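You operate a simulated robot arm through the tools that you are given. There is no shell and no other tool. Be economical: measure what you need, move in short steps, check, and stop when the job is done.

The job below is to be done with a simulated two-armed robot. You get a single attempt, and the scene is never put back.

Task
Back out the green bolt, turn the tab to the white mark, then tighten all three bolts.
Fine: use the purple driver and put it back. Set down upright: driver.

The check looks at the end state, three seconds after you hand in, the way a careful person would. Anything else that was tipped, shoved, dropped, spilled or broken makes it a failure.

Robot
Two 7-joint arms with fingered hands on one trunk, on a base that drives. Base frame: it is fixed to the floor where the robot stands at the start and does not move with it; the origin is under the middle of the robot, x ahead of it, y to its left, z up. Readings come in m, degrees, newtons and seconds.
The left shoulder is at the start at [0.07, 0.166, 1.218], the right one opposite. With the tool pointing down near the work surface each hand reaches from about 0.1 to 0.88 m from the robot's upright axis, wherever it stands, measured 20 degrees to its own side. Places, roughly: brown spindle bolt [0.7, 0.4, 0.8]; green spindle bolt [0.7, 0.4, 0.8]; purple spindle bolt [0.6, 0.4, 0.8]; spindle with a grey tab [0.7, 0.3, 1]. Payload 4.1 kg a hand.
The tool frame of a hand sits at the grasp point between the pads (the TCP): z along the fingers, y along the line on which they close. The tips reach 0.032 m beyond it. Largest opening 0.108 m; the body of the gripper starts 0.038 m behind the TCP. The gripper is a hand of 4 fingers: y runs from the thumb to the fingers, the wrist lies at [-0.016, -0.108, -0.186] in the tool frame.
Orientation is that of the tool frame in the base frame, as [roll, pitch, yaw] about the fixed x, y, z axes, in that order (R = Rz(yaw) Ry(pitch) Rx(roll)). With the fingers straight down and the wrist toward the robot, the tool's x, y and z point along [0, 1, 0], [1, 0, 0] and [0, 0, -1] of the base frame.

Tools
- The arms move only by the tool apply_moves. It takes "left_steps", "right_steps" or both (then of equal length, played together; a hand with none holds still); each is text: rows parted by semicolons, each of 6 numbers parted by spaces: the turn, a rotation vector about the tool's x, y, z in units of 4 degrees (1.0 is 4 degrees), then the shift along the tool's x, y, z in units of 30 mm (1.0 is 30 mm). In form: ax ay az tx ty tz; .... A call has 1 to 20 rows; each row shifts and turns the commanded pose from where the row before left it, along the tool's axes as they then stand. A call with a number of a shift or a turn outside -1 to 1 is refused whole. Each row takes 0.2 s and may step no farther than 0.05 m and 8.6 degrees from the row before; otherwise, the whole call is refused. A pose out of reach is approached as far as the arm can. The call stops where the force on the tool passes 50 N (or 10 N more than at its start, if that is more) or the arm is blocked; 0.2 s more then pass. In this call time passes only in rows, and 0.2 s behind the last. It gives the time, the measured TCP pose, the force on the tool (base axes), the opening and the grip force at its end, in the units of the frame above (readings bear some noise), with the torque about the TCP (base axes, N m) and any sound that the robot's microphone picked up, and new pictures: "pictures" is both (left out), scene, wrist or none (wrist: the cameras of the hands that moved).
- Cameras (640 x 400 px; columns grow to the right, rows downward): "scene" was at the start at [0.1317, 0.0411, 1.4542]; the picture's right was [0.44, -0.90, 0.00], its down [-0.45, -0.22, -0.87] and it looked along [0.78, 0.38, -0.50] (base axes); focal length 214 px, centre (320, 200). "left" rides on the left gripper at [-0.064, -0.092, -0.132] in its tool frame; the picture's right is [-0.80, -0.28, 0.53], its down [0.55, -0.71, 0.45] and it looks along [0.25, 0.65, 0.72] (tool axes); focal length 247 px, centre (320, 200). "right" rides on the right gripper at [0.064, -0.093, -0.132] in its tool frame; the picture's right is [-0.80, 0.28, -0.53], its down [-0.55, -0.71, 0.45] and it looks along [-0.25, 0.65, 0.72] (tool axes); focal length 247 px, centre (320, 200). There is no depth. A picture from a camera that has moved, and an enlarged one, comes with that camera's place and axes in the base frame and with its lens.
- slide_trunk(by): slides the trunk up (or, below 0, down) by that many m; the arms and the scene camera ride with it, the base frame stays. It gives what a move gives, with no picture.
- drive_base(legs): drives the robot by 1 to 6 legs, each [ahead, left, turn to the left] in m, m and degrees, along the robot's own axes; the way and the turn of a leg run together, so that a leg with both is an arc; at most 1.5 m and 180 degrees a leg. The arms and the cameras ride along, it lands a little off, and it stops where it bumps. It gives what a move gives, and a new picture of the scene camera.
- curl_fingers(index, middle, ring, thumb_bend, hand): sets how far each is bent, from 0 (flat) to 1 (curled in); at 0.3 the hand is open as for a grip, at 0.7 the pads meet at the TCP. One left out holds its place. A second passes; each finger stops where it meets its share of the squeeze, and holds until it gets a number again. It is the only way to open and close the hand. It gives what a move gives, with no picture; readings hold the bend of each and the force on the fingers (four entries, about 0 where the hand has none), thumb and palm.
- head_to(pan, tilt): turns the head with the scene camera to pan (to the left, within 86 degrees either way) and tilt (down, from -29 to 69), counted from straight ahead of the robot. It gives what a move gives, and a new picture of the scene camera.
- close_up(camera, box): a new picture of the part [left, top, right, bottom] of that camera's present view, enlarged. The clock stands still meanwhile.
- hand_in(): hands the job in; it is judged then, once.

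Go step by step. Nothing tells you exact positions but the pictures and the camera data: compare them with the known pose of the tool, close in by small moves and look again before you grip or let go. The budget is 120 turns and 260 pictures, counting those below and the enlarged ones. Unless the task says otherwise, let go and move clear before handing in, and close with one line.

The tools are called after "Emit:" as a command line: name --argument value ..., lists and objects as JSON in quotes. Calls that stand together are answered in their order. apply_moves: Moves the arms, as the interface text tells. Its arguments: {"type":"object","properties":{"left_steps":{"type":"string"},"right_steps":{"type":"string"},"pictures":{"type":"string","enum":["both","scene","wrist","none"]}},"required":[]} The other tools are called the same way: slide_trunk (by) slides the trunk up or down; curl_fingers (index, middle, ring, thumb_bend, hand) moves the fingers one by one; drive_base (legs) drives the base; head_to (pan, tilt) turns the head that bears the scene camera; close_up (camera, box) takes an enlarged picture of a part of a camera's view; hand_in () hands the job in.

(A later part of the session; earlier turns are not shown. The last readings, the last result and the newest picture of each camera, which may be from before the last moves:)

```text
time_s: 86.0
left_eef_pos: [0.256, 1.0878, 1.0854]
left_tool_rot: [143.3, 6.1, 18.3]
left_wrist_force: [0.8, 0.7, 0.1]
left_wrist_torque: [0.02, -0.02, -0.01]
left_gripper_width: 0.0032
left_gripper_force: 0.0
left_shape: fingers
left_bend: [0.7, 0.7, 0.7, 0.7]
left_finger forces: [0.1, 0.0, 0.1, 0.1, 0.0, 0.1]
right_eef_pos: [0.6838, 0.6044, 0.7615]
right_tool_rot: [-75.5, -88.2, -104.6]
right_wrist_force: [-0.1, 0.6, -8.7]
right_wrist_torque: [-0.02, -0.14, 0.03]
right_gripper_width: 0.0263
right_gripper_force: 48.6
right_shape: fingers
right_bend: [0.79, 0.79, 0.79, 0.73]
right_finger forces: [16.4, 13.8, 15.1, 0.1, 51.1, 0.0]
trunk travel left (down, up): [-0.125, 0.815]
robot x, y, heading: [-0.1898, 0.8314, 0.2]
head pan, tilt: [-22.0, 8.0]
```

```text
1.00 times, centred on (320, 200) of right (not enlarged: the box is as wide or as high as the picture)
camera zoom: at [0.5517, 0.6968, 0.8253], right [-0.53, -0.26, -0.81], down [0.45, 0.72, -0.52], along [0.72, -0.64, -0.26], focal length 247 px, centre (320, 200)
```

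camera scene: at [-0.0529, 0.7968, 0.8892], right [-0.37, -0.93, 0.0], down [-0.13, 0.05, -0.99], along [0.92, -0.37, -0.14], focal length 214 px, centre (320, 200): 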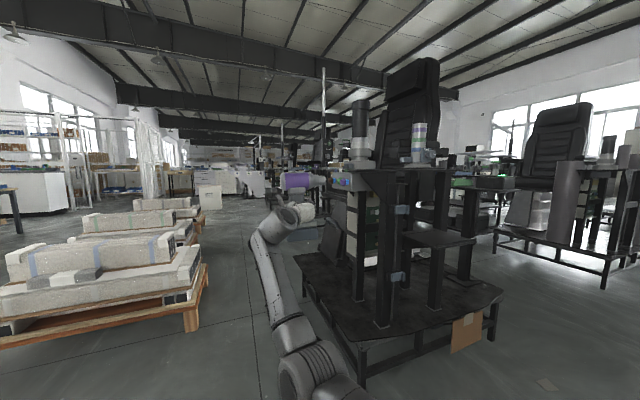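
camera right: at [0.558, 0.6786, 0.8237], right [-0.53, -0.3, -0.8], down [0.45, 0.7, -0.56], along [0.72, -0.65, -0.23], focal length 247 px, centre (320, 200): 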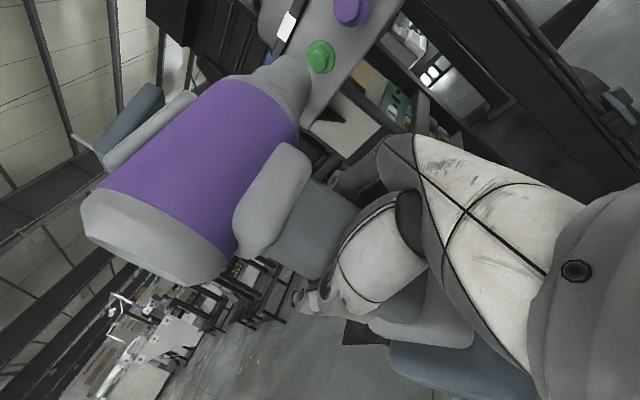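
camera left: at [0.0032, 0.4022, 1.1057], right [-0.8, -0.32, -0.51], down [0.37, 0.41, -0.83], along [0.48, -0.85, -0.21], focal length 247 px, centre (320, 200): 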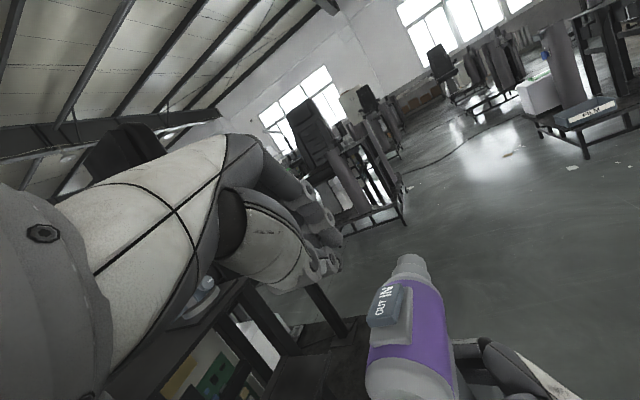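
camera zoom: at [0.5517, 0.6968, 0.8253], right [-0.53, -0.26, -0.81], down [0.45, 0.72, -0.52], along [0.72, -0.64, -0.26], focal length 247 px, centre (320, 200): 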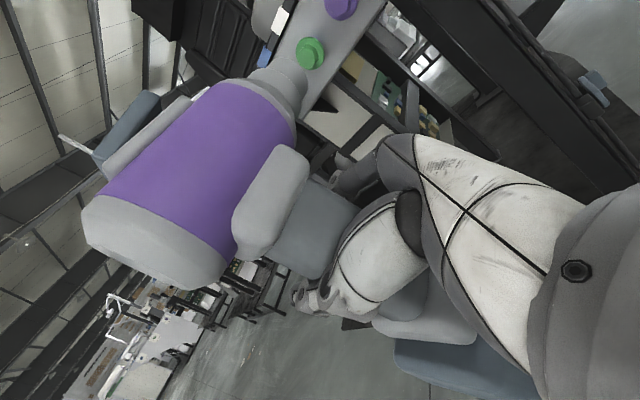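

All three bolts are now loose. Next is the spindle: I'll retract the driver hand, drive right so the left hand can reach the spindle, and raise the trunk.

Emit:
apply_moves --right_steps "0 0 0 0 -.5 0;0 0 0 .9 0 0;0 0 0 .9 0 0;0 0 0 .9 0 0;0 0 0 0 0 -.95;0 0 0 0 0 -.95;0 0 0 0 0 -.95;0 0 0 0 0 -.95;0 0 0 0 0 -.95;0 0 0 0 0 -.95;0 0 0 0 0 -.95;0 0 0 0 0 -.95;0 0 0 0 0 -.95;0 0 0 0 0 -.95;0 0 0 0 0 -.95" --pictures "none"

Emit:
slide_trunk --by 0.4

Emit:
drive_base --legs '[[0, -0.64, 0]]'

Emit:
head_to --pan 15 --tilt 28

```text
time_s: 89.2
left_eef_pos: [0.2546, 1.0875, 1.0872]
left_tool_rot: [143.2, 6.0, 18.5]
left_wrist_force: [-1.0, 0.2, 0.3]
left_wrist_torque: [-0.01, 0.02, -0.01]
left_gripper_width: 0.0029
left_gripper_force: 0.1
left_shape: fingers
left_bend: [0.7, 0.7, 0.7, 0.7]
left_finger forces: [0.1, 0.0, 0.0, 0.0, 0.1, 0.1]
right_eef_pos: [0.3654, 0.6039, 0.8505]
right_tool_rot: [-49.3, -87.7, -132.3]
right_wrist_force: [0.6, 0.0, -8.4]
right_wrist_torque: [-0.02, -0.14, -0.02]
right_gripper_width: 0.0258
right_gripper_force: 47.3
right_shape: fingers
right_bend: [0.79, 0.79, 0.79, 0.73]
right_finger forces: [16.2, 13.8, 15.0, 0.0, 50.1, 0.0]
trunk travel left (down, up): [-0.125, 0.815]
robot x, y, heading: [-0.1974, 0.8331, 0.2]
head pan, tilt: [-22.0, 8.0]
```

```text
time_s: 93.0
left_eef_pos: [0.2549, 1.0868, 1.4852]
left_tool_rot: [143.3, 6.0, 18.3]
left_wrist_force: [0.1, 0.3, -0.6]
left_wrist_torque: [-0.03, 0.02, -0.01]
left_gripper_width: 0.0031
left_gripper_force: 0.0
left_shape: fingers
left_bend: [0.7, 0.7, 0.7, 0.7]
left_finger forces: [0.0, 0.0, 0.0, 0.0, 0.1, 0.0]
right_eef_pos: [0.3684, 0.6038, 1.2478]
right_tool_rot: [-50.5, -88.4, -131.4]
right_wrist_force: [-0.6, 0.6, -8.8]
right_wrist_torque: [0.0, -0.13, 0.0]
right_gripper_width: 0.0259
right_gripper_force: 47.8
right_shape: fingers
right_bend: [0.79, 0.79, 0.79, 0.73]
right_finger forces: [16.3, 13.8, 15.0, 0.0, 49.8, 0.0]
trunk travel left (down, up): [-0.525, 0.415]
robot x, y, heading: [-0.1907, 0.8304, 0.3]
head pan, tilt: [-22.0, 8.0]
```

```text
time_s: 96.5
left_eef_pos: [0.2579, 0.4467, 1.4859]
left_tool_rot: [143.4, 6.0, 17.8]
left_wrist_force: [-0.6, -0.2, 0.0]
left_wrist_torque: [0.0, -0.02, 0.0]
left_gripper_width: 0.003
left_gripper_force: 0.0
left_shape: fingers
left_bend: [0.7, 0.7, 0.7, 0.7]
left_finger forces: [0.0, 0.0, 0.0, 0.0, 0.0, 0.1]
right_eef_pos: [0.3671, -0.0374, 1.2474]
right_tool_rot: [-48.3, -88.3, -134.0]
right_wrist_force: [-0.1, 0.0, -8.7]
right_wrist_torque: [0.01, -0.1, -0.01]
right_gripper_width: 0.0259
right_gripper_force: 47.4
right_shape: fingers
right_bend: [0.79, 0.79, 0.79, 0.73]
right_finger forces: [16.3, 13.8, 14.9, 0.0, 49.8, 0.0]
trunk travel left (down, up): [-0.525, 0.415]
robot x, y, heading: [-0.188, 0.196, -0.1]
head pan, tilt: [-22.0, 8.0]
camera scene: at [-0.0521, 0.159, 1.2893], right [-0.38, -0.93, 0.0], down [-0.13, 0.05, -0.99], along [0.92, -0.37, -0.14], focal length 214 px, centre (320, 200)
```

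scene: 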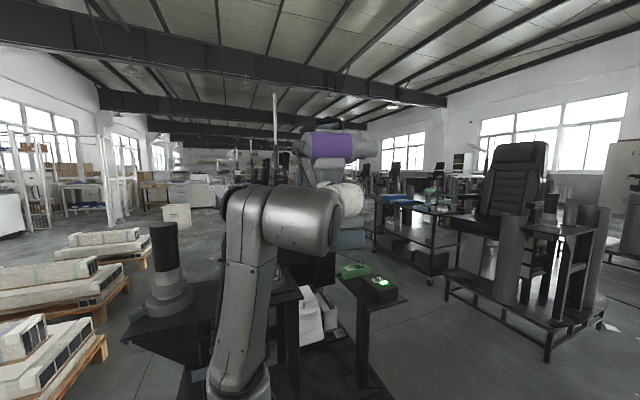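

```text
time_s: 97.6
left_eef_pos: [0.2579, 0.447, 1.4857]
left_tool_rot: [143.3, 6.0, 17.8]
left_wrist_force: [0.3, -0.2, -0.7]
left_wrist_torque: [0.03, 0.01, -0.03]
left_gripper_width: 0.0029
left_gripper_force: 0.0
left_shape: fingers
left_bend: [0.7, 0.7, 0.7, 0.7]
left_finger forces: [0.0, 0.0, 0.1, 0.0, 0.0, 0.0]
right_eef_pos: [0.3683, -0.0394, 1.2483]
right_tool_rot: [-47.7, -88.2, -134.9]
right_wrist_force: [0.6, 0.7, -8.6]
right_wrist_torque: [-0.02, -0.13, -0.02]
right_gripper_width: 0.026
right_gripper_force: 47.1
right_shape: fingers
right_bend: [0.79, 0.79, 0.79, 0.73]
right_finger forces: [16.1, 13.9, 15.1, 0.1, 50.2, 0.1]
trunk travel left (down, up): [-0.525, 0.415]
robot x, y, heading: [-0.1939, 0.1948, 0.0]
head pan, tilt: [15.0, 28.0]
camera scene: at [-0.0498, 0.2175, 1.2569], right [0.26, -0.97, 0.0], down [-0.45, -0.12, -0.88], along [0.85, 0.23, -0.47], focal length 214 px, centre (320, 200)
```

scene: 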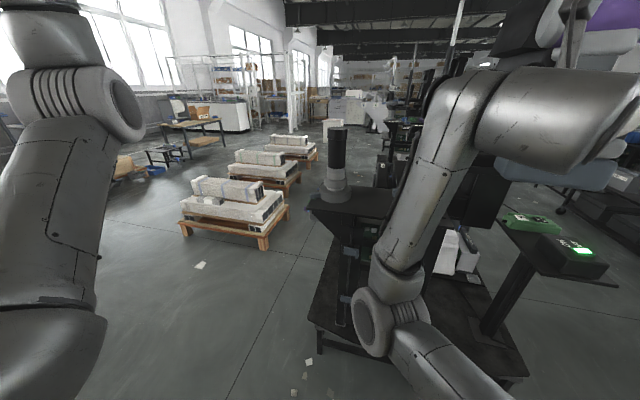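

Now I'll drive 12 cm closer, open the left hand, and level it to point straight down, then look at the spindle.

Emit:
drive_base --legs '[[0.12, 0, 0]]'

Emit:
curl_fingers --hand "left" --index 0.3 --middle 0.3 --ring 0.3 --thumb_bend 0.3

Emit:
apply_moves --left_steps ".917 .145 .047 0 0 0;.917 .145 .047 0 0 0;.917 .145 .047 0 0 0;.917 .145 .047 0 0 0;.917 .145 .047 0 0 0;.917 .145 .047 0 0 0;.917 .145 .047 0 0 0;.917 .145 .047 0 0 0;.917 .145 .047 0 0 0;.917 .145 .047 0 0 0;0 0 0 0 0 0"

```text
time_s: 98.8
left_eef_pos: [0.3781, 0.4481, 1.4855]
left_tool_rot: [143.2, 6.0, 18.0]
left_wrist_force: [-0.1, 0.1, -0.6]
left_wrist_torque: [0.02, 0.03, 0.0]
left_gripper_width: 0.0031
left_gripper_force: 0.1
left_shape: fingers
left_bend: [0.7, 0.7, 0.7, 0.7]
left_finger forces: [0.0, 0.0, 0.0, 0.1, 0.0, 0.0]
right_eef_pos: [0.4884, -0.0362, 1.2477]
right_tool_rot: [-44.1, -88.2, -138.4]
right_wrist_force: [0.1, 0.8, -8.5]
right_wrist_torque: [-0.02, -0.16, -0.02]
right_gripper_width: 0.0258
right_gripper_force: 47.3
right_shape: fingers
right_bend: [0.79, 0.79, 0.79, 0.73]
right_finger forces: [16.2, 13.9, 15.3, 0.0, 50.1, 0.0]
trunk travel left (down, up): [-0.525, 0.415]
robot x, y, heading: [-0.0677, 0.1925, -0.2]
head pan, tilt: [15.0, 28.0]
camera scene: at [0.0713, 0.2177, 1.2569], right [0.26, -0.97, 0.0], down [-0.45, -0.12, -0.88], along [0.85, 0.23, -0.47], focal length 214 px, centre (320, 200)
```

scene: 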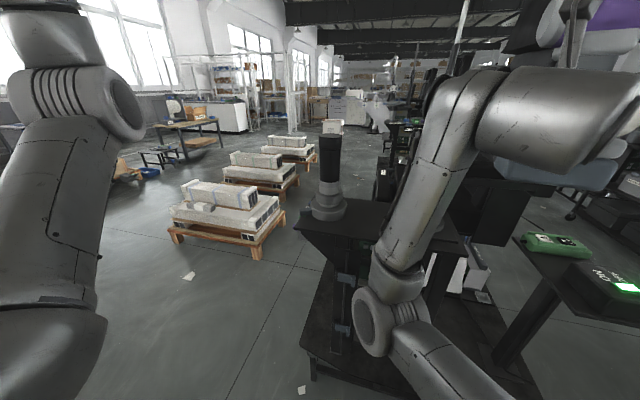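

```text
time_s: 99.8
left_eef_pos: [0.378, 0.448, 1.4857]
left_tool_rot: [143.3, 6.0, 18.0]
left_wrist_force: [0.1, 0.2, 0.7]
left_wrist_torque: [0.04, 0.03, 0.01]
left_gripper_width: 0.1083
left_gripper_force: 0.0
left_shape: fingers
left_bend: [0.3, 0.3, 0.3, 0.3]
left_finger forces: [0.0, 0.0, 0.0, 0.0, 0.0, 0.2]
right_eef_pos: [0.489, -0.0386, 1.2491]
right_tool_rot: [-46.1, -88.4, -136.5]
right_wrist_force: [-1.2, -0.2, -8.8]
right_wrist_torque: [-0.01, -0.1, 0.0]
right_gripper_width: 0.0259
right_gripper_force: 47.5
right_shape: fingers
right_bend: [0.79, 0.79, 0.79, 0.73]
right_finger forces: [16.2, 13.9, 15.0, 0.0, 50.1, 0.0]
trunk travel left (down, up): [-0.525, 0.415]
robot x, y, heading: [-0.069, 0.1901, 0.0]
head pan, tilt: [15.0, 28.0]
```

```text
time_s: 102.2
left_eef_pos: [0.3881, 0.4441, 1.4694]
left_tool_rot: [178.0, 0.9, 18.4]
left_wrist_force: [-0.8, -0.6, -0.6]
left_wrist_torque: [-0.03, -0.05, -0.04]
left_gripper_width: 0.1082
left_gripper_force: 0.0
left_shape: fingers
left_bend: [0.3, 0.3, 0.3, 0.3]
left_finger forces: [0.0, 0.1, 0.1, 0.1, 0.1, 0.0]
left hand out of reach, approached as far as the arm can: row 8, 9, 10
right_eef_pos: [0.4894, -0.0361, 1.2487]
right_tool_rot: [-42.7, -88.4, -139.6]
right_wrist_force: [-0.3, 0.9, -8.9]
right_wrist_torque: [-0.01, -0.12, -0.05]
right_gripper_width: 0.0261
right_gripper_force: 47.5
right_shape: fingers
right_bend: [0.79, 0.79, 0.79, 0.73]
right_finger forces: [16.2, 13.9, 15.1, 0.0, 50.2, 0.0]
trunk travel left (down, up): [-0.525, 0.415]
robot x, y, heading: [-0.0677, 0.1928, -0.3]
head pan, tilt: [15.0, 28.0]
camera scene: at [0.0711, 0.2183, 1.2569], right [0.26, -0.97, 0.0], down [-0.45, -0.12, -0.88], along [0.85, 0.23, -0.47], focal length 214 px, centre (320, 200)
camera left: at [0.2957, 0.517, 1.5984], right [-0.85, -0.01, -0.53], down [0.3, 0.83, -0.48], along [0.44, -0.56, -0.7], focal length 247 px, centre (320, 200)
```

scene: 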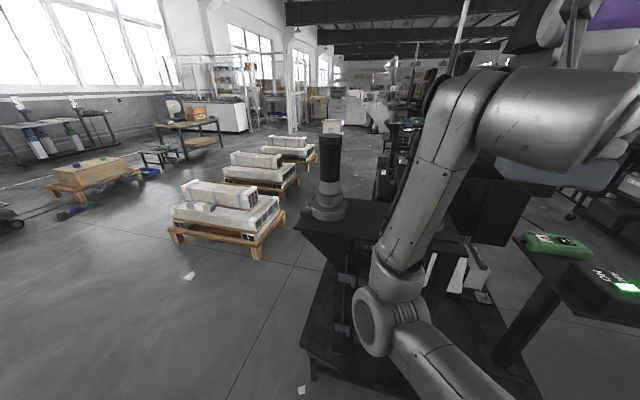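
left: 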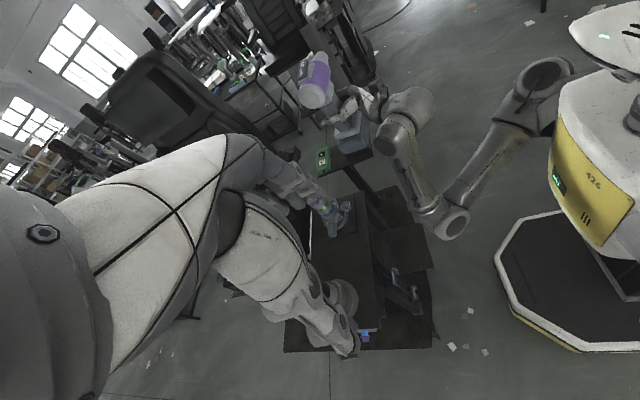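

The left hand points down. Zooming in on the spindle to get its centre, grip height and the tab/mark angles.

Emit:
close_up --camera "scene" --box '[285, 120, 385, 240]'

Emit:
close_up --camera "left" --box '[280, 240, 440, 380]'

```text
3.33 times, centred on (335, 180) of scene
camera zoom: at [0.0711, 0.2183, 1.2569], right [0.26, -0.97, 0.0], down [-0.45, -0.12, -0.88], along [0.85, 0.23, -0.47], focal length 715 px, centre (270, 267)
```

zoom: 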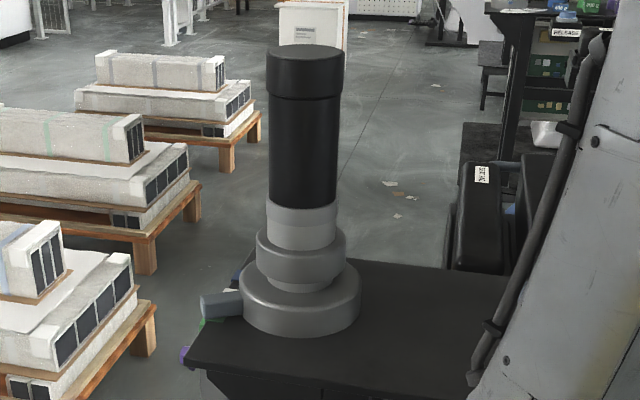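

```text
2.86 times, centred on (360, 310) of left
camera zoom: at [0.2957, 0.517, 1.5984], right [-0.85, -0.01, -0.53], down [0.3, 0.83, -0.48], along [0.44, -0.56, -0.7], focal length 706 px, centre (206, -114)
```

zoom: 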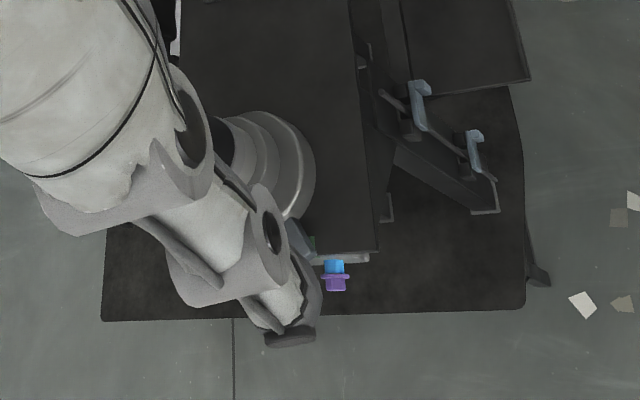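

The spindle axis is at about (0.660, 0.345), with the black grip top at z≈1.13 and ~6 cm across. I'll bring the left hand above it.

Emit:
apply_moves --left_steps "0 0 0 .63 .5 .75;0 0 0 .63 .5 .75;0 0 0 .63 .5 .75;0 0 0 .63 .5 .75;0 0 0 .63 .5 .75;0 0 0 .63 .5 .75;0 0 0 .63 .5 .75;0 0 0 .63 .5 .75;0 0 0 .63 .5 .75;0 0 0 .63 .5 .75;0 0 0 .63 .5 .75;0 0 0 .63 .5 .75;0 0 0 0 0 0"

Emit:
close_up --camera "scene" --box '[270, 80, 400, 240]'

```text
time_s: 105.0
left_eef_pos: [0.6566, 0.3416, 1.1995]
left_tool_rot: [179.9, 0.0, 18.1]
left_wrist_force: [0.7, 0.7, 0.5]
left_wrist_torque: [-0.02, -0.01, -0.01]
left_gripper_width: 0.1083
left_gripper_force: 0.0
left_shape: fingers
left_bend: [0.3, 0.3, 0.3, 0.3]
left_finger forces: [0.0, 0.1, 0.0, 0.0, 0.0, 0.0]
right_eef_pos: [0.488, -0.0377, 1.2491]
right_tool_rot: [-44.6, -88.4, -137.8]
right_wrist_force: [-1.0, 0.1, -8.3]
right_wrist_torque: [0.0, -0.13, -0.01]
right_gripper_width: 0.0258
right_gripper_force: 47.1
right_shape: fingers
right_bend: [0.79, 0.79, 0.79, 0.73]
right_finger forces: [16.3, 13.8, 14.9, 0.0, 49.8, 0.1]
trunk travel left (down, up): [-0.525, 0.415]
robot x, y, heading: [-0.0706, 0.1944, -0.2]
head pan, tilt: [15.0, 28.0]
camera scene: at [0.0704, 0.2181, 1.257], right [0.26, -0.97, 0.0], down [-0.45, -0.12, -0.88], along [0.85, 0.23, -0.47], focal length 214 px, centre (320, 200)
camera left: at [0.5661, 0.4105, 1.3307], right [-0.85, 0.02, -0.53], down [0.3, 0.84, -0.45], along [0.44, -0.54, -0.72], focal length 247 px, centre (320, 200)
```

scene: 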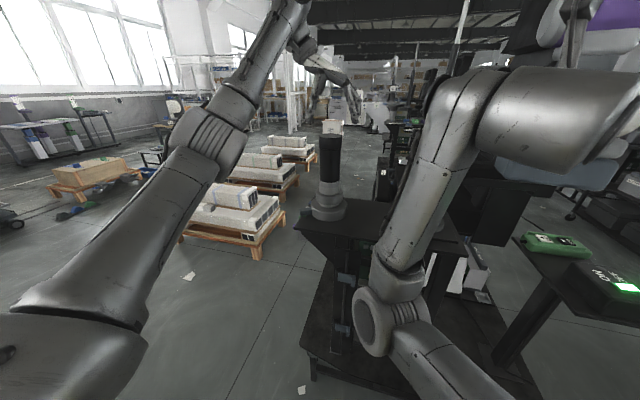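
left: 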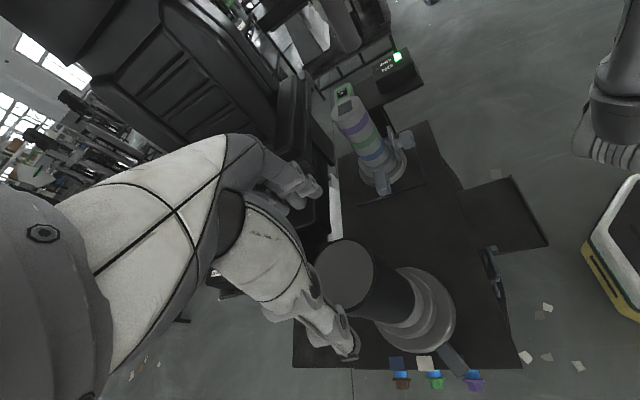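

```text
2.50 times, centred on (335, 160) of scene
camera zoom: at [0.0704, 0.2181, 1.257], right [0.26, -0.97, 0.0], down [-0.45, -0.12, -0.88], along [0.85, 0.23, -0.47], focal length 536 px, centre (282, 300)
```

zoom: 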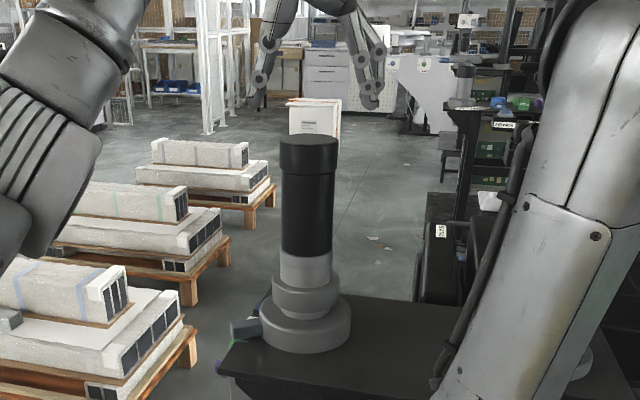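

Top view: spindle at (0.664, 0.344), the tab about 28–30° short of the white mark (clockwise from above). I'll lower the open hand over the grip.

Emit:
apply_moves --left_steps "0 0 0 .24 0 0;0 0 0 0 0 .8;0 0 0 0 0 .8;0 0 0 0 0 .8;0 0 0 0 0 .8;0 0 0 0 0 0"

Emit:
close_up --camera "scene" --box '[270, 80, 400, 240]'

```text
time_s: 106.4
left_eef_pos: [0.6647, 0.3448, 1.1036]
left_tool_rot: [179.9, 0.0, 18.0]
left_wrist_force: [0.0, 0.0, 0.9]
left_wrist_torque: [0.01, -0.01, 0.01]
left_gripper_width: 0.1085
left_gripper_force: 0.8
left_shape: fingers
left_bend: [0.3, 0.3, 0.3, 0.3]
left_finger forces: [0.1, 0.0, 0.0, 0.1, 0.8, 0.1]
right_eef_pos: [0.4883, -0.0378, 1.2487]
right_tool_rot: [-46.7, -88.2, -135.7]
right_wrist_force: [-0.5, -0.1, -7.6]
right_wrist_torque: [-0.02, -0.12, -0.02]
right_gripper_width: 0.0258
right_gripper_force: 47.2
right_shape: fingers
right_bend: [0.79, 0.79, 0.79, 0.73]
right_finger forces: [16.3, 13.7, 14.9, 0.0, 49.7, 0.0]
trunk travel left (down, up): [-0.525, 0.415]
robot x, y, heading: [-0.072, 0.1954, 0.1]
head pan, tilt: [15.0, 28.0]
camera scene: at [0.0707, 0.2176, 1.2569], right [0.26, -0.97, 0.0], down [-0.45, -0.12, -0.88], along [0.85, 0.23, -0.47], focal length 214 px, centre (320, 200)
camera left: at [0.5741, 0.413, 1.2348], right [-0.85, 0.02, -0.53], down [0.3, 0.84, -0.45], along [0.44, -0.54, -0.72], focal length 247 px, centre (320, 200)
```

scene: 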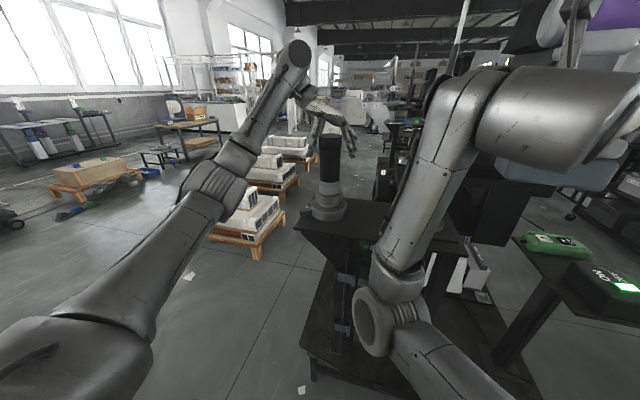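
left: 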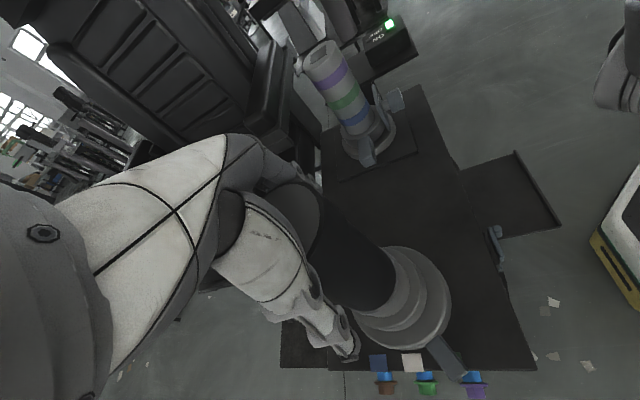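

```text
2.50 times, centred on (335, 160) of scene
camera zoom: at [0.0707, 0.2176, 1.2569], right [0.26, -0.97, 0.0], down [-0.45, -0.12, -0.88], along [0.85, 0.23, -0.47], focal length 536 px, centre (282, 300)
```

zoom: 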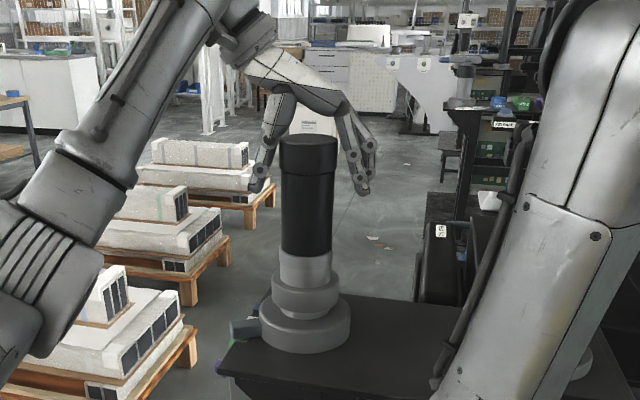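

The hand straddles the grip. Closing now.

Emit:
curl_fingers --hand "left" --index 0.7 --middle 0.7 --ring 0.7 --thumb_bend 0.7

Emit:
close_up --camera "left" --box '[300, 230, 520, 400]'

```text
time_s: 107.4
left_eef_pos: [0.666, 0.3474, 1.1037]
left_tool_rot: [179.9, 0.0, 18.0]
left_wrist_force: [3.4, 4.1, 5.3]
left_wrist_torque: [-1.05, -0.57, 0.05]
left_gripper_width: 0.0587
left_gripper_force: 35.1
left_shape: fingers
left_bend: [0.57, 0.52, 0.59, 0.57]
left_finger forces: [15.0, 9.4, 8.7, 0.1, 37.4, 0.0]
right_eef_pos: [0.4882, -0.0378, 1.2485]
right_tool_rot: [-44.1, -88.3, -138.2]
right_wrist_force: [1.4, 1.2, -8.5]
right_wrist_torque: [-0.02, -0.13, -0.03]
right_gripper_width: 0.0258
right_gripper_force: 47.5
right_shape: fingers
right_bend: [0.79, 0.79, 0.79, 0.73]
right_finger forces: [16.3, 13.8, 14.8, 0.1, 49.7, 0.0]
trunk travel left (down, up): [-0.525, 0.415]
robot x, y, heading: [-0.0677, 0.194, 0.0]
head pan, tilt: [15.0, 28.0]
```

```text
2.35 times, centred on (410, 315) of left
camera zoom: at [0.5745, 0.4139, 1.2349], right [-0.85, 0.02, -0.53], down [0.3, 0.84, -0.45], along [0.44, -0.54, -0.72], focal length 581 px, centre (108, -71)
```

zoom: 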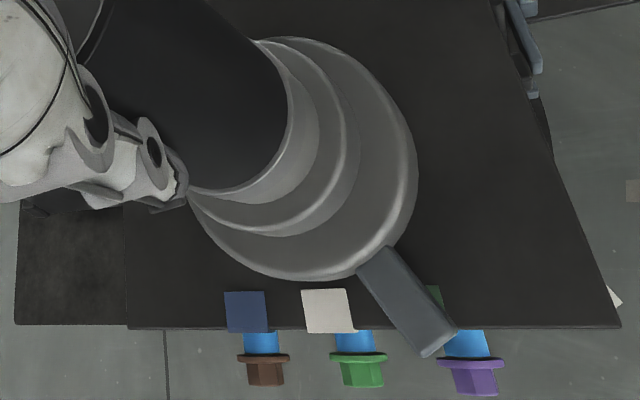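

Good grip at 35 N. Turning clockwise (seen from above) by 28°.

Emit:
apply_moves --left_steps "0 0 .8 0 0 0;0 0 .8 0 0 0;0 0 .8 0 0 0;0 0 .8 0 0 0;0 0 .8 0 0 0;0 0 .8 0 0 0;0 0 .8 0 0 0;0 0 .8 0 0 0;0 0 .6 0 0 0;0 0 0 0 0 0" --pictures "none"

Emit:
close_up --camera "left" --box '[280, 200, 520, 400]'

Emit:
close_up --camera "scene" --box '[270, 160, 370, 240]'

```text
time_s: 109.6
left_eef_pos: [0.6651, 0.3461, 1.1039]
left_tool_rot: [179.8, 0.0, -10.0]
left_wrist_force: [4.4, 6.1, 6.0]
left_wrist_torque: [-1.25, -0.08, 0.07]
left_gripper_width: 0.0585
left_gripper_force: 35.3
left_shape: fingers
left_bend: [0.58, 0.52, 0.6, 0.58]
left_finger forces: [13.0, 9.2, 8.7, 0.0, 39.1, 0.1]
right_eef_pos: [0.4885, -0.0354, 1.2488]
right_tool_rot: [-40.7, -88.3, -141.8]
right_wrist_force: [0.0, 0.3, -7.9]
right_wrist_torque: [0.0, -0.12, -0.01]
right_gripper_width: 0.0259
right_gripper_force: 47.2
right_shape: fingers
right_bend: [0.79, 0.79, 0.79, 0.73]
right_finger forces: [16.3, 13.7, 15.0, 0.0, 49.5, 0.1]
trunk travel left (down, up): [-0.525, 0.415]
robot x, y, heading: [-0.0703, 0.1889, 0.3]
head pan, tilt: [15.0, 28.0]
```

```text
2.00 times, centred on (400, 300) of left
camera zoom: at [0.6166, 0.4484, 1.2349], right [-0.74, 0.42, -0.53], down [0.66, 0.6, -0.45], along [0.13, -0.68, -0.72], focal length 494 px, centre (160, 0)
```

zoom: 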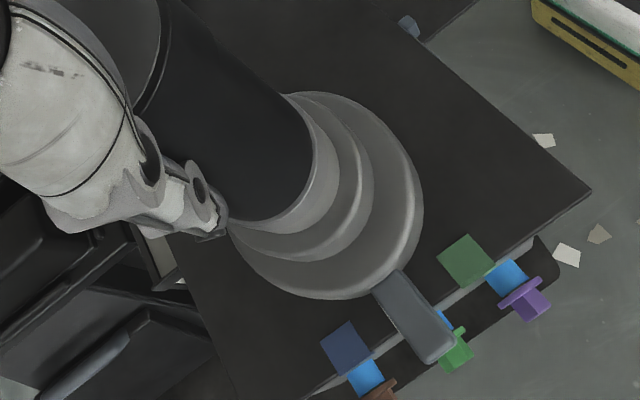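

```text
5.00 times, centred on (320, 200) of scene
camera zoom: at [0.0711, 0.2189, 1.2568], right [0.26, -0.97, 0.0], down [-0.45, -0.12, -0.88], along [0.85, 0.23, -0.47], focal length 1072 px, centre (320, 200)
```

zoom: 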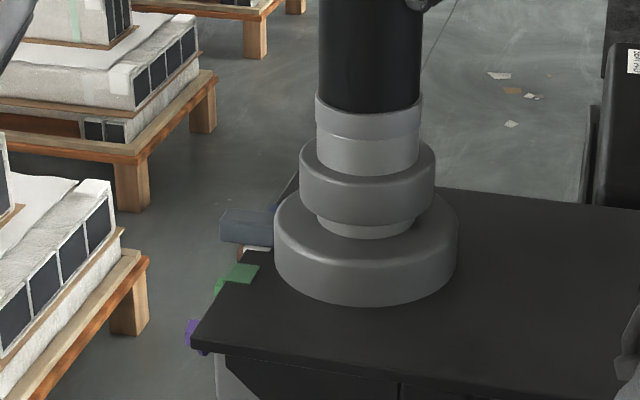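

The tab is over the white mark, about 1.5–2° short by my measurement. I'll add a small turn, then release and lift off.

Emit:
apply_moves --left_steps "0 0 .4 0 0 0;0 0 0 0 0 0;0 0 0 0 0 0" --pictures "none"

Emit:
curl_fingers --hand "left" --index 0.3 --middle 0.3 --ring 0.3 --thumb_bend 0.3

Emit:
apply_moves --left_steps "0 0 0 0 0 -.5;0 0 0 0 0 -.8;0 0 0 0 0 -.9;0 0 0 0 0 -.9;0 0 0 0 0 -.9;0 0 0 0 0 0" --pictures "none"

Emit:
close_up --camera "left" --box '[300, 200, 500, 400]'

```text
time_s: 110.4
left_eef_pos: [0.6635, 0.3462, 1.1043]
left_tool_rot: [179.9, 0.0, -11.6]
left_wrist_force: [1.5, 5.3, 3.3]
left_wrist_torque: [-1.21, -0.01, 0.07]
left_gripper_width: 0.0585
left_gripper_force: 34.9
left_shape: fingers
left_bend: [0.58, 0.52, 0.6, 0.58]
left_finger forces: [13.3, 9.1, 8.4, 0.1, 38.0, 0.1]
right_eef_pos: [0.4887, -0.0366, 1.249]
right_tool_rot: [-42.6, -88.4, -139.9]
right_wrist_force: [0.3, -0.5, -8.8]
right_wrist_torque: [0.0, -0.15, -0.02]
right_gripper_width: 0.0257
right_gripper_force: 47.0
right_shape: fingers
right_bend: [0.79, 0.79, 0.79, 0.73]
right_finger forces: [16.3, 13.9, 14.8, 0.0, 49.5, 0.0]
trunk travel left (down, up): [-0.525, 0.415]
robot x, y, heading: [-0.0695, 0.1958, 0.3]
head pan, tilt: [15.0, 28.0]
```

```text
time_s: 111.4
left_eef_pos: [0.6648, 0.3443, 1.1027]
left_tool_rot: [179.9, -0.1, -11.6]
left_wrist_force: [-0.8, 1.3, 0.6]
left_wrist_torque: [-0.03, -0.04, 0.04]
left_gripper_width: 0.109
left_gripper_force: 0.9
left_shape: fingers
left_bend: [0.3, 0.3, 0.3, 0.3]
left_finger forces: [0.1, 0.1, 0.0, 0.1, 1.3, 0.0]
right_eef_pos: [0.4884, -0.038, 1.2473]
right_tool_rot: [-41.9, -88.4, -140.6]
right_wrist_force: [-0.4, 0.3, -9.0]
right_wrist_torque: [0.01, -0.15, 0.01]
right_gripper_width: 0.0258
right_gripper_force: 46.7
right_shape: fingers
right_bend: [0.79, 0.79, 0.79, 0.73]
right_finger forces: [16.2, 13.9, 14.8, 0.0, 49.6, 0.0]
trunk travel left (down, up): [-0.525, 0.415]
robot x, y, heading: [-0.0703, 0.1937, -0.0]
head pan, tilt: [15.0, 28.0]
```

```text
time_s: 112.8
left_eef_pos: [0.6407, 0.3458, 1.1643]
left_tool_rot: [180.0, 0.1, -11.6]
left_wrist_force: [-0.1, -0.3, 0.4]
left_wrist_torque: [0.03, 0.02, 0.0]
left_gripper_width: 0.1085
left_gripper_force: 0.1
left_shape: fingers
left_bend: [0.3, 0.3, 0.3, 0.3]
left_finger forces: [0.0, 0.1, 0.1, 0.0, 0.1, 0.1]
left hand out of reach, approached as far as the arm can: row 2, 3, 4, 5
right_eef_pos: [0.4894, -0.0379, 1.2477]
right_tool_rot: [-47.6, -88.3, -134.9]
right_wrist_force: [0.8, -1.2, -9.7]
right_wrist_torque: [0.0, -0.13, 0.0]
right_gripper_width: 0.0256
right_gripper_force: 47.3
right_shape: fingers
right_bend: [0.79, 0.79, 0.79, 0.73]
right_finger forces: [16.2, 14.0, 15.1, 0.1, 49.6, 0.0]
trunk travel left (down, up): [-0.525, 0.415]
robot x, y, heading: [-0.066, 0.1928, 0.2]
head pan, tilt: [15.0, 28.0]
```

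```text
2.00 times, centred on (400, 300) of left
camera zoom: at [0.5955, 0.4487, 1.2957], right [-0.73, 0.44, -0.53], down [0.68, 0.58, -0.45], along [0.11, -0.69, -0.72], focal length 494 px, centre (160, 0)
```

zoom: 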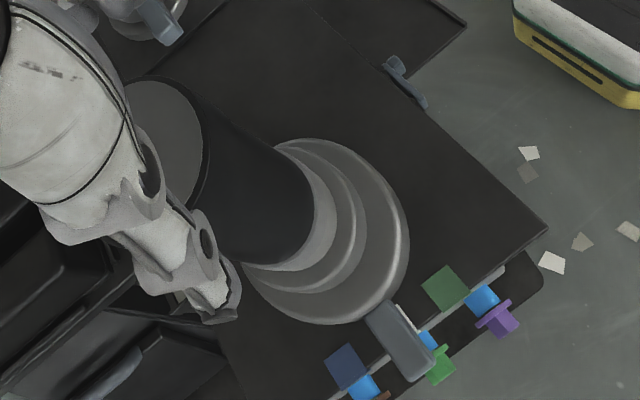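

Released. A closer check of the tab against the white mark.

Emit:
close_up --camera "left" --box '[390, 320, 490, 400]'

Emit:
apply_moves --left_steps "0 0 0 -.8 0 -.3;0 0 0 -.8 0 -.3;0 0 0 -.8 0 -.3;0 0 0 -.8 0 -.3;0 0 0 -.8 0 -.2;0 0 0 -.8 0 0;0 0 0 -.8 0 0;0 0 0 -.8 0 0" --pictures "wrist"

```text
5.00 times, centred on (440, 360) of left
camera zoom: at [0.5955, 0.4487, 1.2957], right [-0.73, 0.44, -0.53], down [0.68, 0.58, -0.45], along [0.11, -0.69, -0.72], focal length 1235 px, centre (-280, -600)
```

zoom: 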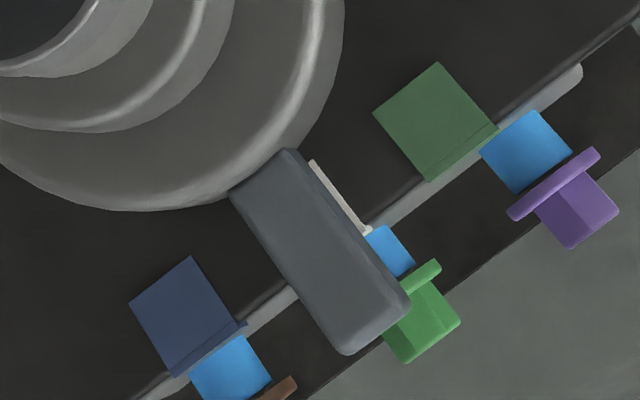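

```text
time_s: 114.6
left_eef_pos: [0.4511, 0.3831, 1.2069]
left_tool_rot: [179.9, 0.0, -11.6]
left_wrist_force: [-0.7, 0.4, -0.7]
left_wrist_torque: [-0.01, -0.04, -0.04]
left_gripper_width: 0.1087
left_gripper_force: 0.0
left_shape: fingers
left_bend: [0.3, 0.3, 0.3, 0.3]
left_finger forces: [0.1, 0.1, 0.1, 0.0, 0.0, 0.0]
right_eef_pos: [0.4878, -0.0365, 1.2485]
right_tool_rot: [-45.4, -88.4, -136.9]
right_wrist_force: [-0.7, 0.7, -8.4]
right_wrist_torque: [-0.01, -0.15, 0.0]
right_gripper_width: 0.0258
right_gripper_force: 46.5
right_shape: fingers
right_bend: [0.79, 0.79, 0.79, 0.73]
right_finger forces: [16.2, 13.8, 14.9, 0.0, 49.4, 0.0]
trunk travel left (down, up): [-0.525, 0.415]
robot x, y, heading: [-0.0669, 0.1943, 0.3]
head pan, tilt: [15.0, 28.0]
camera left: at [0.4071, 0.4866, 1.3387], right [-0.73, 0.44, -0.53], down [0.68, 0.58, -0.45], along [0.11, -0.69, -0.72], focal length 247 px, centre (320, 200)
```

left: 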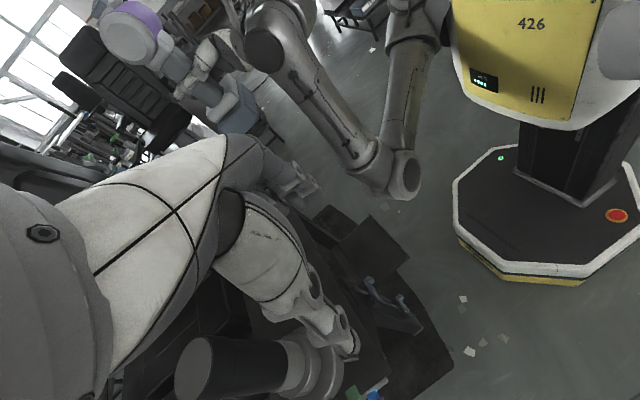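

The tab covers the white mark squarely. Next the rocker must go back to IN: I'll back away from the table, close and tilt the left hand as before.

Emit:
drive_base --legs '[[-0.18, 0, 0]]'

Emit:
curl_fingers --hand "left" --index 0.7 --middle 0.7 --ring 0.7 --thumb_bend 0.7

Emit:
apply_moves --left_steps "0 0 -.925 0 0 0;0 0 -.925 0 0 0;0 0 -.925 0 0 0;0 0 -.925 0 0 0;0 0 -.925 0 0 0;0 0 -.925 0 0 0;0 0 -.925 0 0 0;0 0 -.925 0 0 0;-.917 -.145 -.047 0 0 -.5;-.917 -.145 -.047 0 0 -.5;-.917 -.145 -.047 0 0 -.5;-.917 -.145 -.047 0 0 -.5;-.917 -.145 -.047 0 0 -.5;-.917 -.145 -.047 0 0 -.5;-.917 -.145 -.047 0 0 -.5;-.917 -.145 -.047 0 0 -.5;-.917 -.145 -.047 0 0 -.5;-.917 -.145 -.047 0 0 -.5" --pictures "none"

Emit:
head_to --pan -8 --tilt 10

```text
time_s: 116.1
left_eef_pos: [0.2732, 0.3816, 1.2087]
left_tool_rot: [-180.0, -0.1, -11.6]
left_wrist_force: [-0.3, -0.6, 0.2]
left_wrist_torque: [-0.01, 0.0, 0.01]
left_gripper_width: 0.1087
left_gripper_force: 0.1
left_shape: fingers
left_bend: [0.3, 0.3, 0.3, 0.3]
left_finger forces: [0.0, 0.0, 0.0, 0.1, 0.0, 0.1]
right_eef_pos: [0.3088, -0.0377, 1.248]
right_tool_rot: [-45.1, -88.3, -137.4]
right_wrist_force: [-1.1, 0.3, -9.5]
right_wrist_torque: [-0.02, -0.12, 0.03]
right_gripper_width: 0.0255
right_gripper_force: 46.9
right_shape: fingers
right_bend: [0.79, 0.79, 0.79, 0.73]
right_finger forces: [16.2, 13.9, 14.7, 0.0, 49.3, 0.1]
trunk travel left (down, up): [-0.525, 0.415]
robot x, y, heading: [-0.2435, 0.1932, -0.0]
head pan, tilt: [15.0, 28.0]
camera scene: at [-0.1092, 0.2177, 1.257], right [0.26, -0.97, 0.0], down [-0.45, -0.12, -0.88], along [0.85, 0.23, -0.47], focal length 214 px, centre (320, 200)
```

scene: 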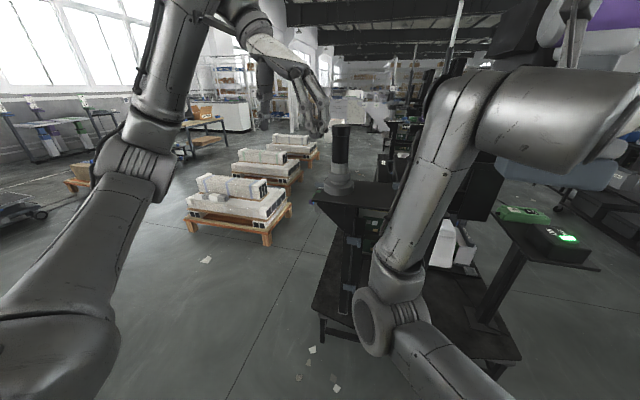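

```text
time_s: 117.1
left_eef_pos: [0.2737, 0.3812, 1.2079]
left_tool_rot: [179.8, -0.1, -11.7]
left_wrist_force: [-0.6, 0.1, 0.4]
left_wrist_torque: [-0.01, -0.01, 0.03]
left_gripper_width: 0.0034
left_gripper_force: 0.0
left_shape: fingers
left_bend: [0.7, 0.7, 0.7, 0.7]
left_finger forces: [0.0, 0.0, 0.0, 0.1, 0.0, 0.0]
right_eef_pos: [0.3078, -0.0387, 1.2483]
right_tool_rot: [-44.6, -88.5, -138.1]
right_wrist_force: [-0.1, -0.1, -9.1]
right_wrist_torque: [-0.02, -0.14, 0.0]
right_gripper_width: 0.0261
right_gripper_force: 46.9
right_shape: fingers
right_bend: [0.79, 0.79, 0.79, 0.73]
right_finger forces: [16.2, 13.8, 14.9, 0.1, 49.4, 0.1]
trunk travel left (down, up): [-0.525, 0.415]
robot x, y, heading: [-0.2497, 0.1924, 0.0]
head pan, tilt: [15.0, 28.0]
```

```text
time_s: 120.9
left_eef_pos: [0.2668, 0.4248, 1.349]
left_tool_rot: [143.3, 6.0, 17.9]
left_wrist_force: [0.2, 0.5, -0.2]
left_wrist_torque: [0.01, 0.0, -0.02]
left_gripper_width: 0.0037
left_gripper_force: 0.1
left_shape: fingers
left_bend: [0.7, 0.7, 0.7, 0.7]
left_finger forces: [0.0, 0.0, 0.1, 0.0, 0.0, 0.0]
right_eef_pos: [0.3083, -0.0375, 1.2474]
right_tool_rot: [-46.3, -88.4, -136.3]
right_wrist_force: [-0.4, 0.6, -7.7]
right_wrist_torque: [-0.01, -0.13, 0.03]
right_gripper_width: 0.0256
right_gripper_force: 46.9
right_shape: fingers
right_bend: [0.79, 0.79, 0.79, 0.73]
right_finger forces: [16.3, 13.8, 14.8, 0.1, 49.2, 0.1]
trunk travel left (down, up): [-0.525, 0.415]
robot x, y, heading: [-0.2476, 0.1952, -0.1]
head pan, tilt: [15.0, 28.0]
```

```text
time_s: 121.8
left_eef_pos: [0.2674, 0.4254, 1.3496]
left_tool_rot: [143.3, 6.0, 17.9]
left_wrist_force: [-0.1, 0.0, -0.5]
left_wrist_torque: [-0.01, 0.01, 0.04]
left_gripper_width: 0.0032
left_gripper_force: 0.0
left_shape: fingers
left_bend: [0.7, 0.7, 0.7, 0.7]
left_finger forces: [0.0, 0.0, 0.0, 0.1, 0.0, 0.0]
right_eef_pos: [0.31, -0.0386, 1.2481]
right_tool_rot: [-44.8, -88.4, -137.6]
right_wrist_force: [0.2, 0.4, -8.4]
right_wrist_torque: [-0.02, -0.12, 0.03]
right_gripper_width: 0.0254
right_gripper_force: 46.9
right_shape: fingers
right_bend: [0.79, 0.79, 0.79, 0.73]
right_finger forces: [16.2, 13.8, 14.8, 0.1, 49.1, 0.0]
trunk travel left (down, up): [-0.525, 0.415]
robot x, y, heading: [-0.2514, 0.1902, -0.2]
head pan, tilt: [-8.0, 10.0]
camera scene: at [-0.1043, 0.1813, 1.286], right [-0.14, -0.99, 0.0], down [-0.17, 0.02, -0.98], along [0.97, -0.14, -0.18], focal length 214 px, centre (320, 200)
```

scene: 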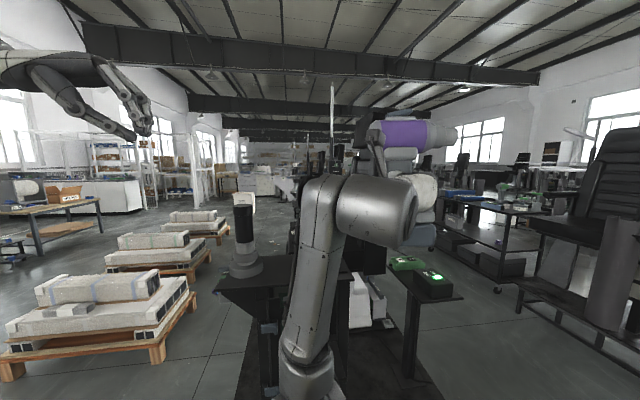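

I'll bring the driver a bit left and lower, and move the left fingertips to hover over the rocker's front (IN) end.

Emit:
apply_moves --right_steps "0 0 0 -.25 -.83 0;0 0 0 -.25 -.83 0;0 0 0 -.25 -.83 0;0 0 0 -.25 -.83 0;0 0 0 0 0 0;0 0 0 0 0 0;0 0 0 0 0 0;0 0 0 0 0 0;0 0 0 0 0 0;0 0 0 0 0 0;0 0 0 0 0 0;0 0 0 0 0 0;0 0 0 0 0 0;0 0 0 0 0 0;0 0 0 0 0 0;0 0 0 0 0 0;0 0 0 0 0 0" --left_steps "0 0 0 -.1 .595 -.8;0 0 0 -.1 .595 -.8;0 0 0 -.1 .595 -.8;0 0 0 -.1 .595 -.8;0 0 0 -.23 .69 .67;0 0 0 -.23 .69 .67;0 0 0 -.23 .69 .67;0 0 0 -.23 .69 .67;0 0 0 -.23 .69 .67;0 0 0 -.23 .69 .67;0 0 0 -.23 .69 .67;0 0 0 -.23 .69 .67;0 0 0 -.23 .69 .67;0 0 0 -.23 .69 .67;0 0 0 -.23 .69 .67;0 0 0 -.23 .69 .67;0 0 0 0 0 0" --pictures "scene"

Emit:
close_up --camera "left" --box '[200, 150, 480, 400]'

```text
time_s: 125.4
left_eef_pos: [0.2914, 0.0725, 1.4345]
left_tool_rot: [143.2, 6.0, 17.9]
left_wrist_force: [-0.3, -0.5, -0.6]
left_wrist_torque: [0.0, -0.02, 0.05]
left_gripper_width: 0.0036
left_gripper_force: 0.1
left_shape: fingers
left_bend: [0.7, 0.7, 0.7, 0.7]
left_finger forces: [0.1, 0.0, 0.0, 0.0, 0.0, 0.1]
right_eef_pos: [0.3159, 0.0438, 1.2271]
right_tool_rot: [5.1, -87.7, 169.5]
right_wrist_force: [-0.6, 0.6, -8.8]
right_wrist_torque: [-0.01, -0.14, -0.03]
right_gripper_width: 0.0258
right_gripper_force: 47.4
right_shape: fingers
right_bend: [0.79, 0.79, 0.79, 0.73]
right_finger forces: [16.2, 13.7, 14.6, 0.1, 49.1, 0.0]
trunk travel left (down, up): [-0.525, 0.415]
robot x, y, heading: [-0.2464, 0.1937, -0.1]
head pan, tilt: [-8.0, 10.0]
camera scene: at [-0.1043, 0.1821, 1.286], right [-0.14, -0.99, 0.0], down [-0.17, 0.02, -0.98], along [0.97, -0.14, -0.17], focal length 214 px, centre (320, 200)
```

scene: 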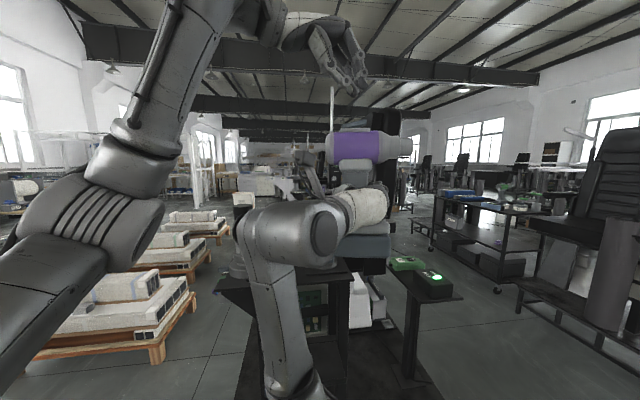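

```text
1.60 times, centred on (340, 275) of left
camera zoom: at [0.1877, 0.2002, 1.4899], right [-0.79, -0.35, -0.51], down [0.35, 0.42, -0.83], along [0.51, -0.83, -0.21], focal length 395 px, centre (288, 80)
```

zoom: 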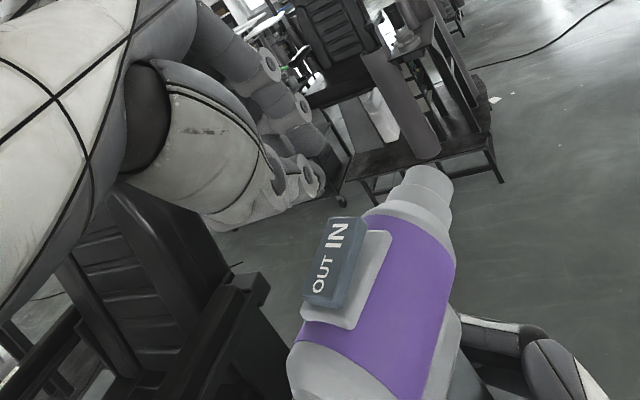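

Hovering close. A scene zoom to confirm where the fingertips will land.

Emit:
close_up --camera "scene" --box '[310, 50, 430, 170]'

```text
3.33 times, centred on (370, 110) of scene
camera zoom: at [-0.1043, 0.1821, 1.286], right [-0.14, -0.99, 0.0], down [-0.17, 0.02, -0.98], along [0.97, -0.14, -0.17], focal length 715 px, centre (153, 500)
```

zoom: 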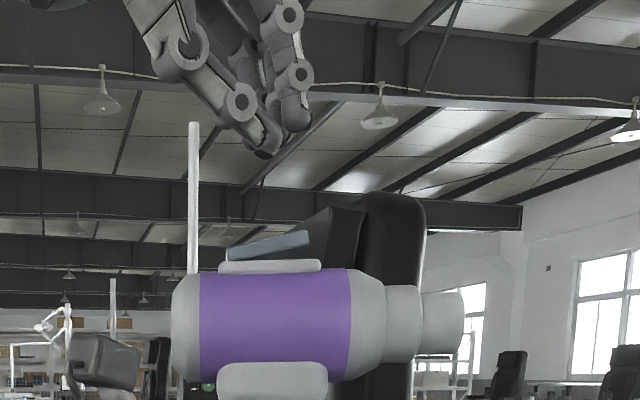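

The tips would land near the rocker's middle, so I shift 1.7 cm toward the front (and 8 mm +x), then descend 3 cm.

Emit:
apply_moves --left_steps "0 0 0 .08 .5 .36;0 0 0 .035 -.199 .265;0 0 0 .035 -.199 .265;0 0 0 .035 -.199 .265;0 0 0 0 0 0" --pictures "none"

Emit:
close_up --camera "scene" --box '[320, 70, 400, 140]'

Emit:
close_up --camera "left" --box '[240, 180, 440, 350]'

```text
time_s: 126.6
left_eef_pos: [0.2982, 0.0547, 1.4032]
left_tool_rot: [143.2, 6.0, 17.8]
left_wrist_force: [-0.5, 1.0, 0.3]
left_wrist_torque: [0.01, 0.02, 0.01]
left_gripper_width: 0.0037
left_gripper_force: 0.0
left_shape: fingers
left_bend: [0.7, 0.7, 0.7, 0.7]
left_finger forces: [0.0, 0.0, 0.0, 0.0, 0.0, 0.0]
right_eef_pos: [0.3163, 0.0433, 1.2277]
right_tool_rot: [5.4, -87.8, 169.1]
right_wrist_force: [0.3, -0.2, -9.1]
right_wrist_torque: [-0.01, -0.13, 0.01]
right_gripper_width: 0.0257
right_gripper_force: 46.7
right_shape: fingers
right_bend: [0.79, 0.79, 0.79, 0.73]
right_finger forces: [16.2, 13.7, 14.6, 0.0, 49.1, 0.0]
trunk travel left (down, up): [-0.525, 0.415]
robot x, y, heading: [-0.2461, 0.1966, -0.1]
head pan, tilt: [-8.0, 10.0]
```

```text
5.71 times, centred on (360, 105) of scene
camera zoom: at [-0.1045, 0.1811, 1.2861], right [-0.14, -0.99, 0.0], down [-0.17, 0.02, -0.98], along [0.97, -0.14, -0.17], focal length 1226 px, centre (91, 743)
```

zoom: 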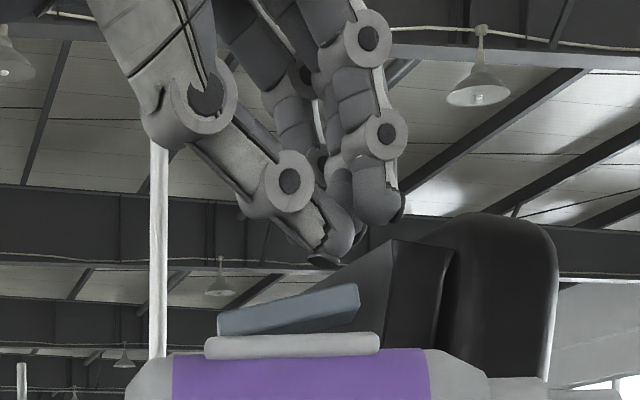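

```text
2.35 times, centred on (340, 265) of left
camera zoom: at [0.1946, 0.1818, 1.459], right [-0.79, -0.35, -0.51], down [0.35, 0.43, -0.83], along [0.51, -0.83, -0.21], focal length 581 px, centre (273, 47)
```

zoom: 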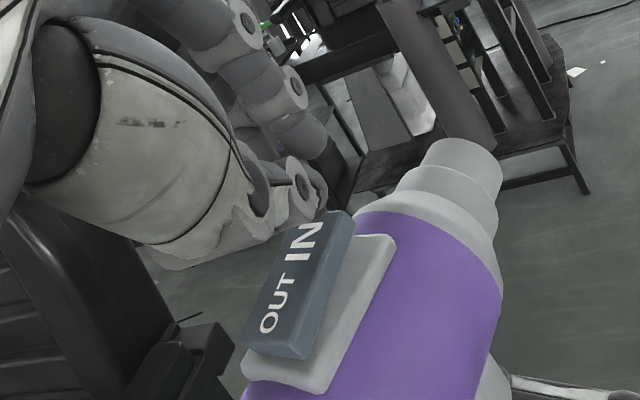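

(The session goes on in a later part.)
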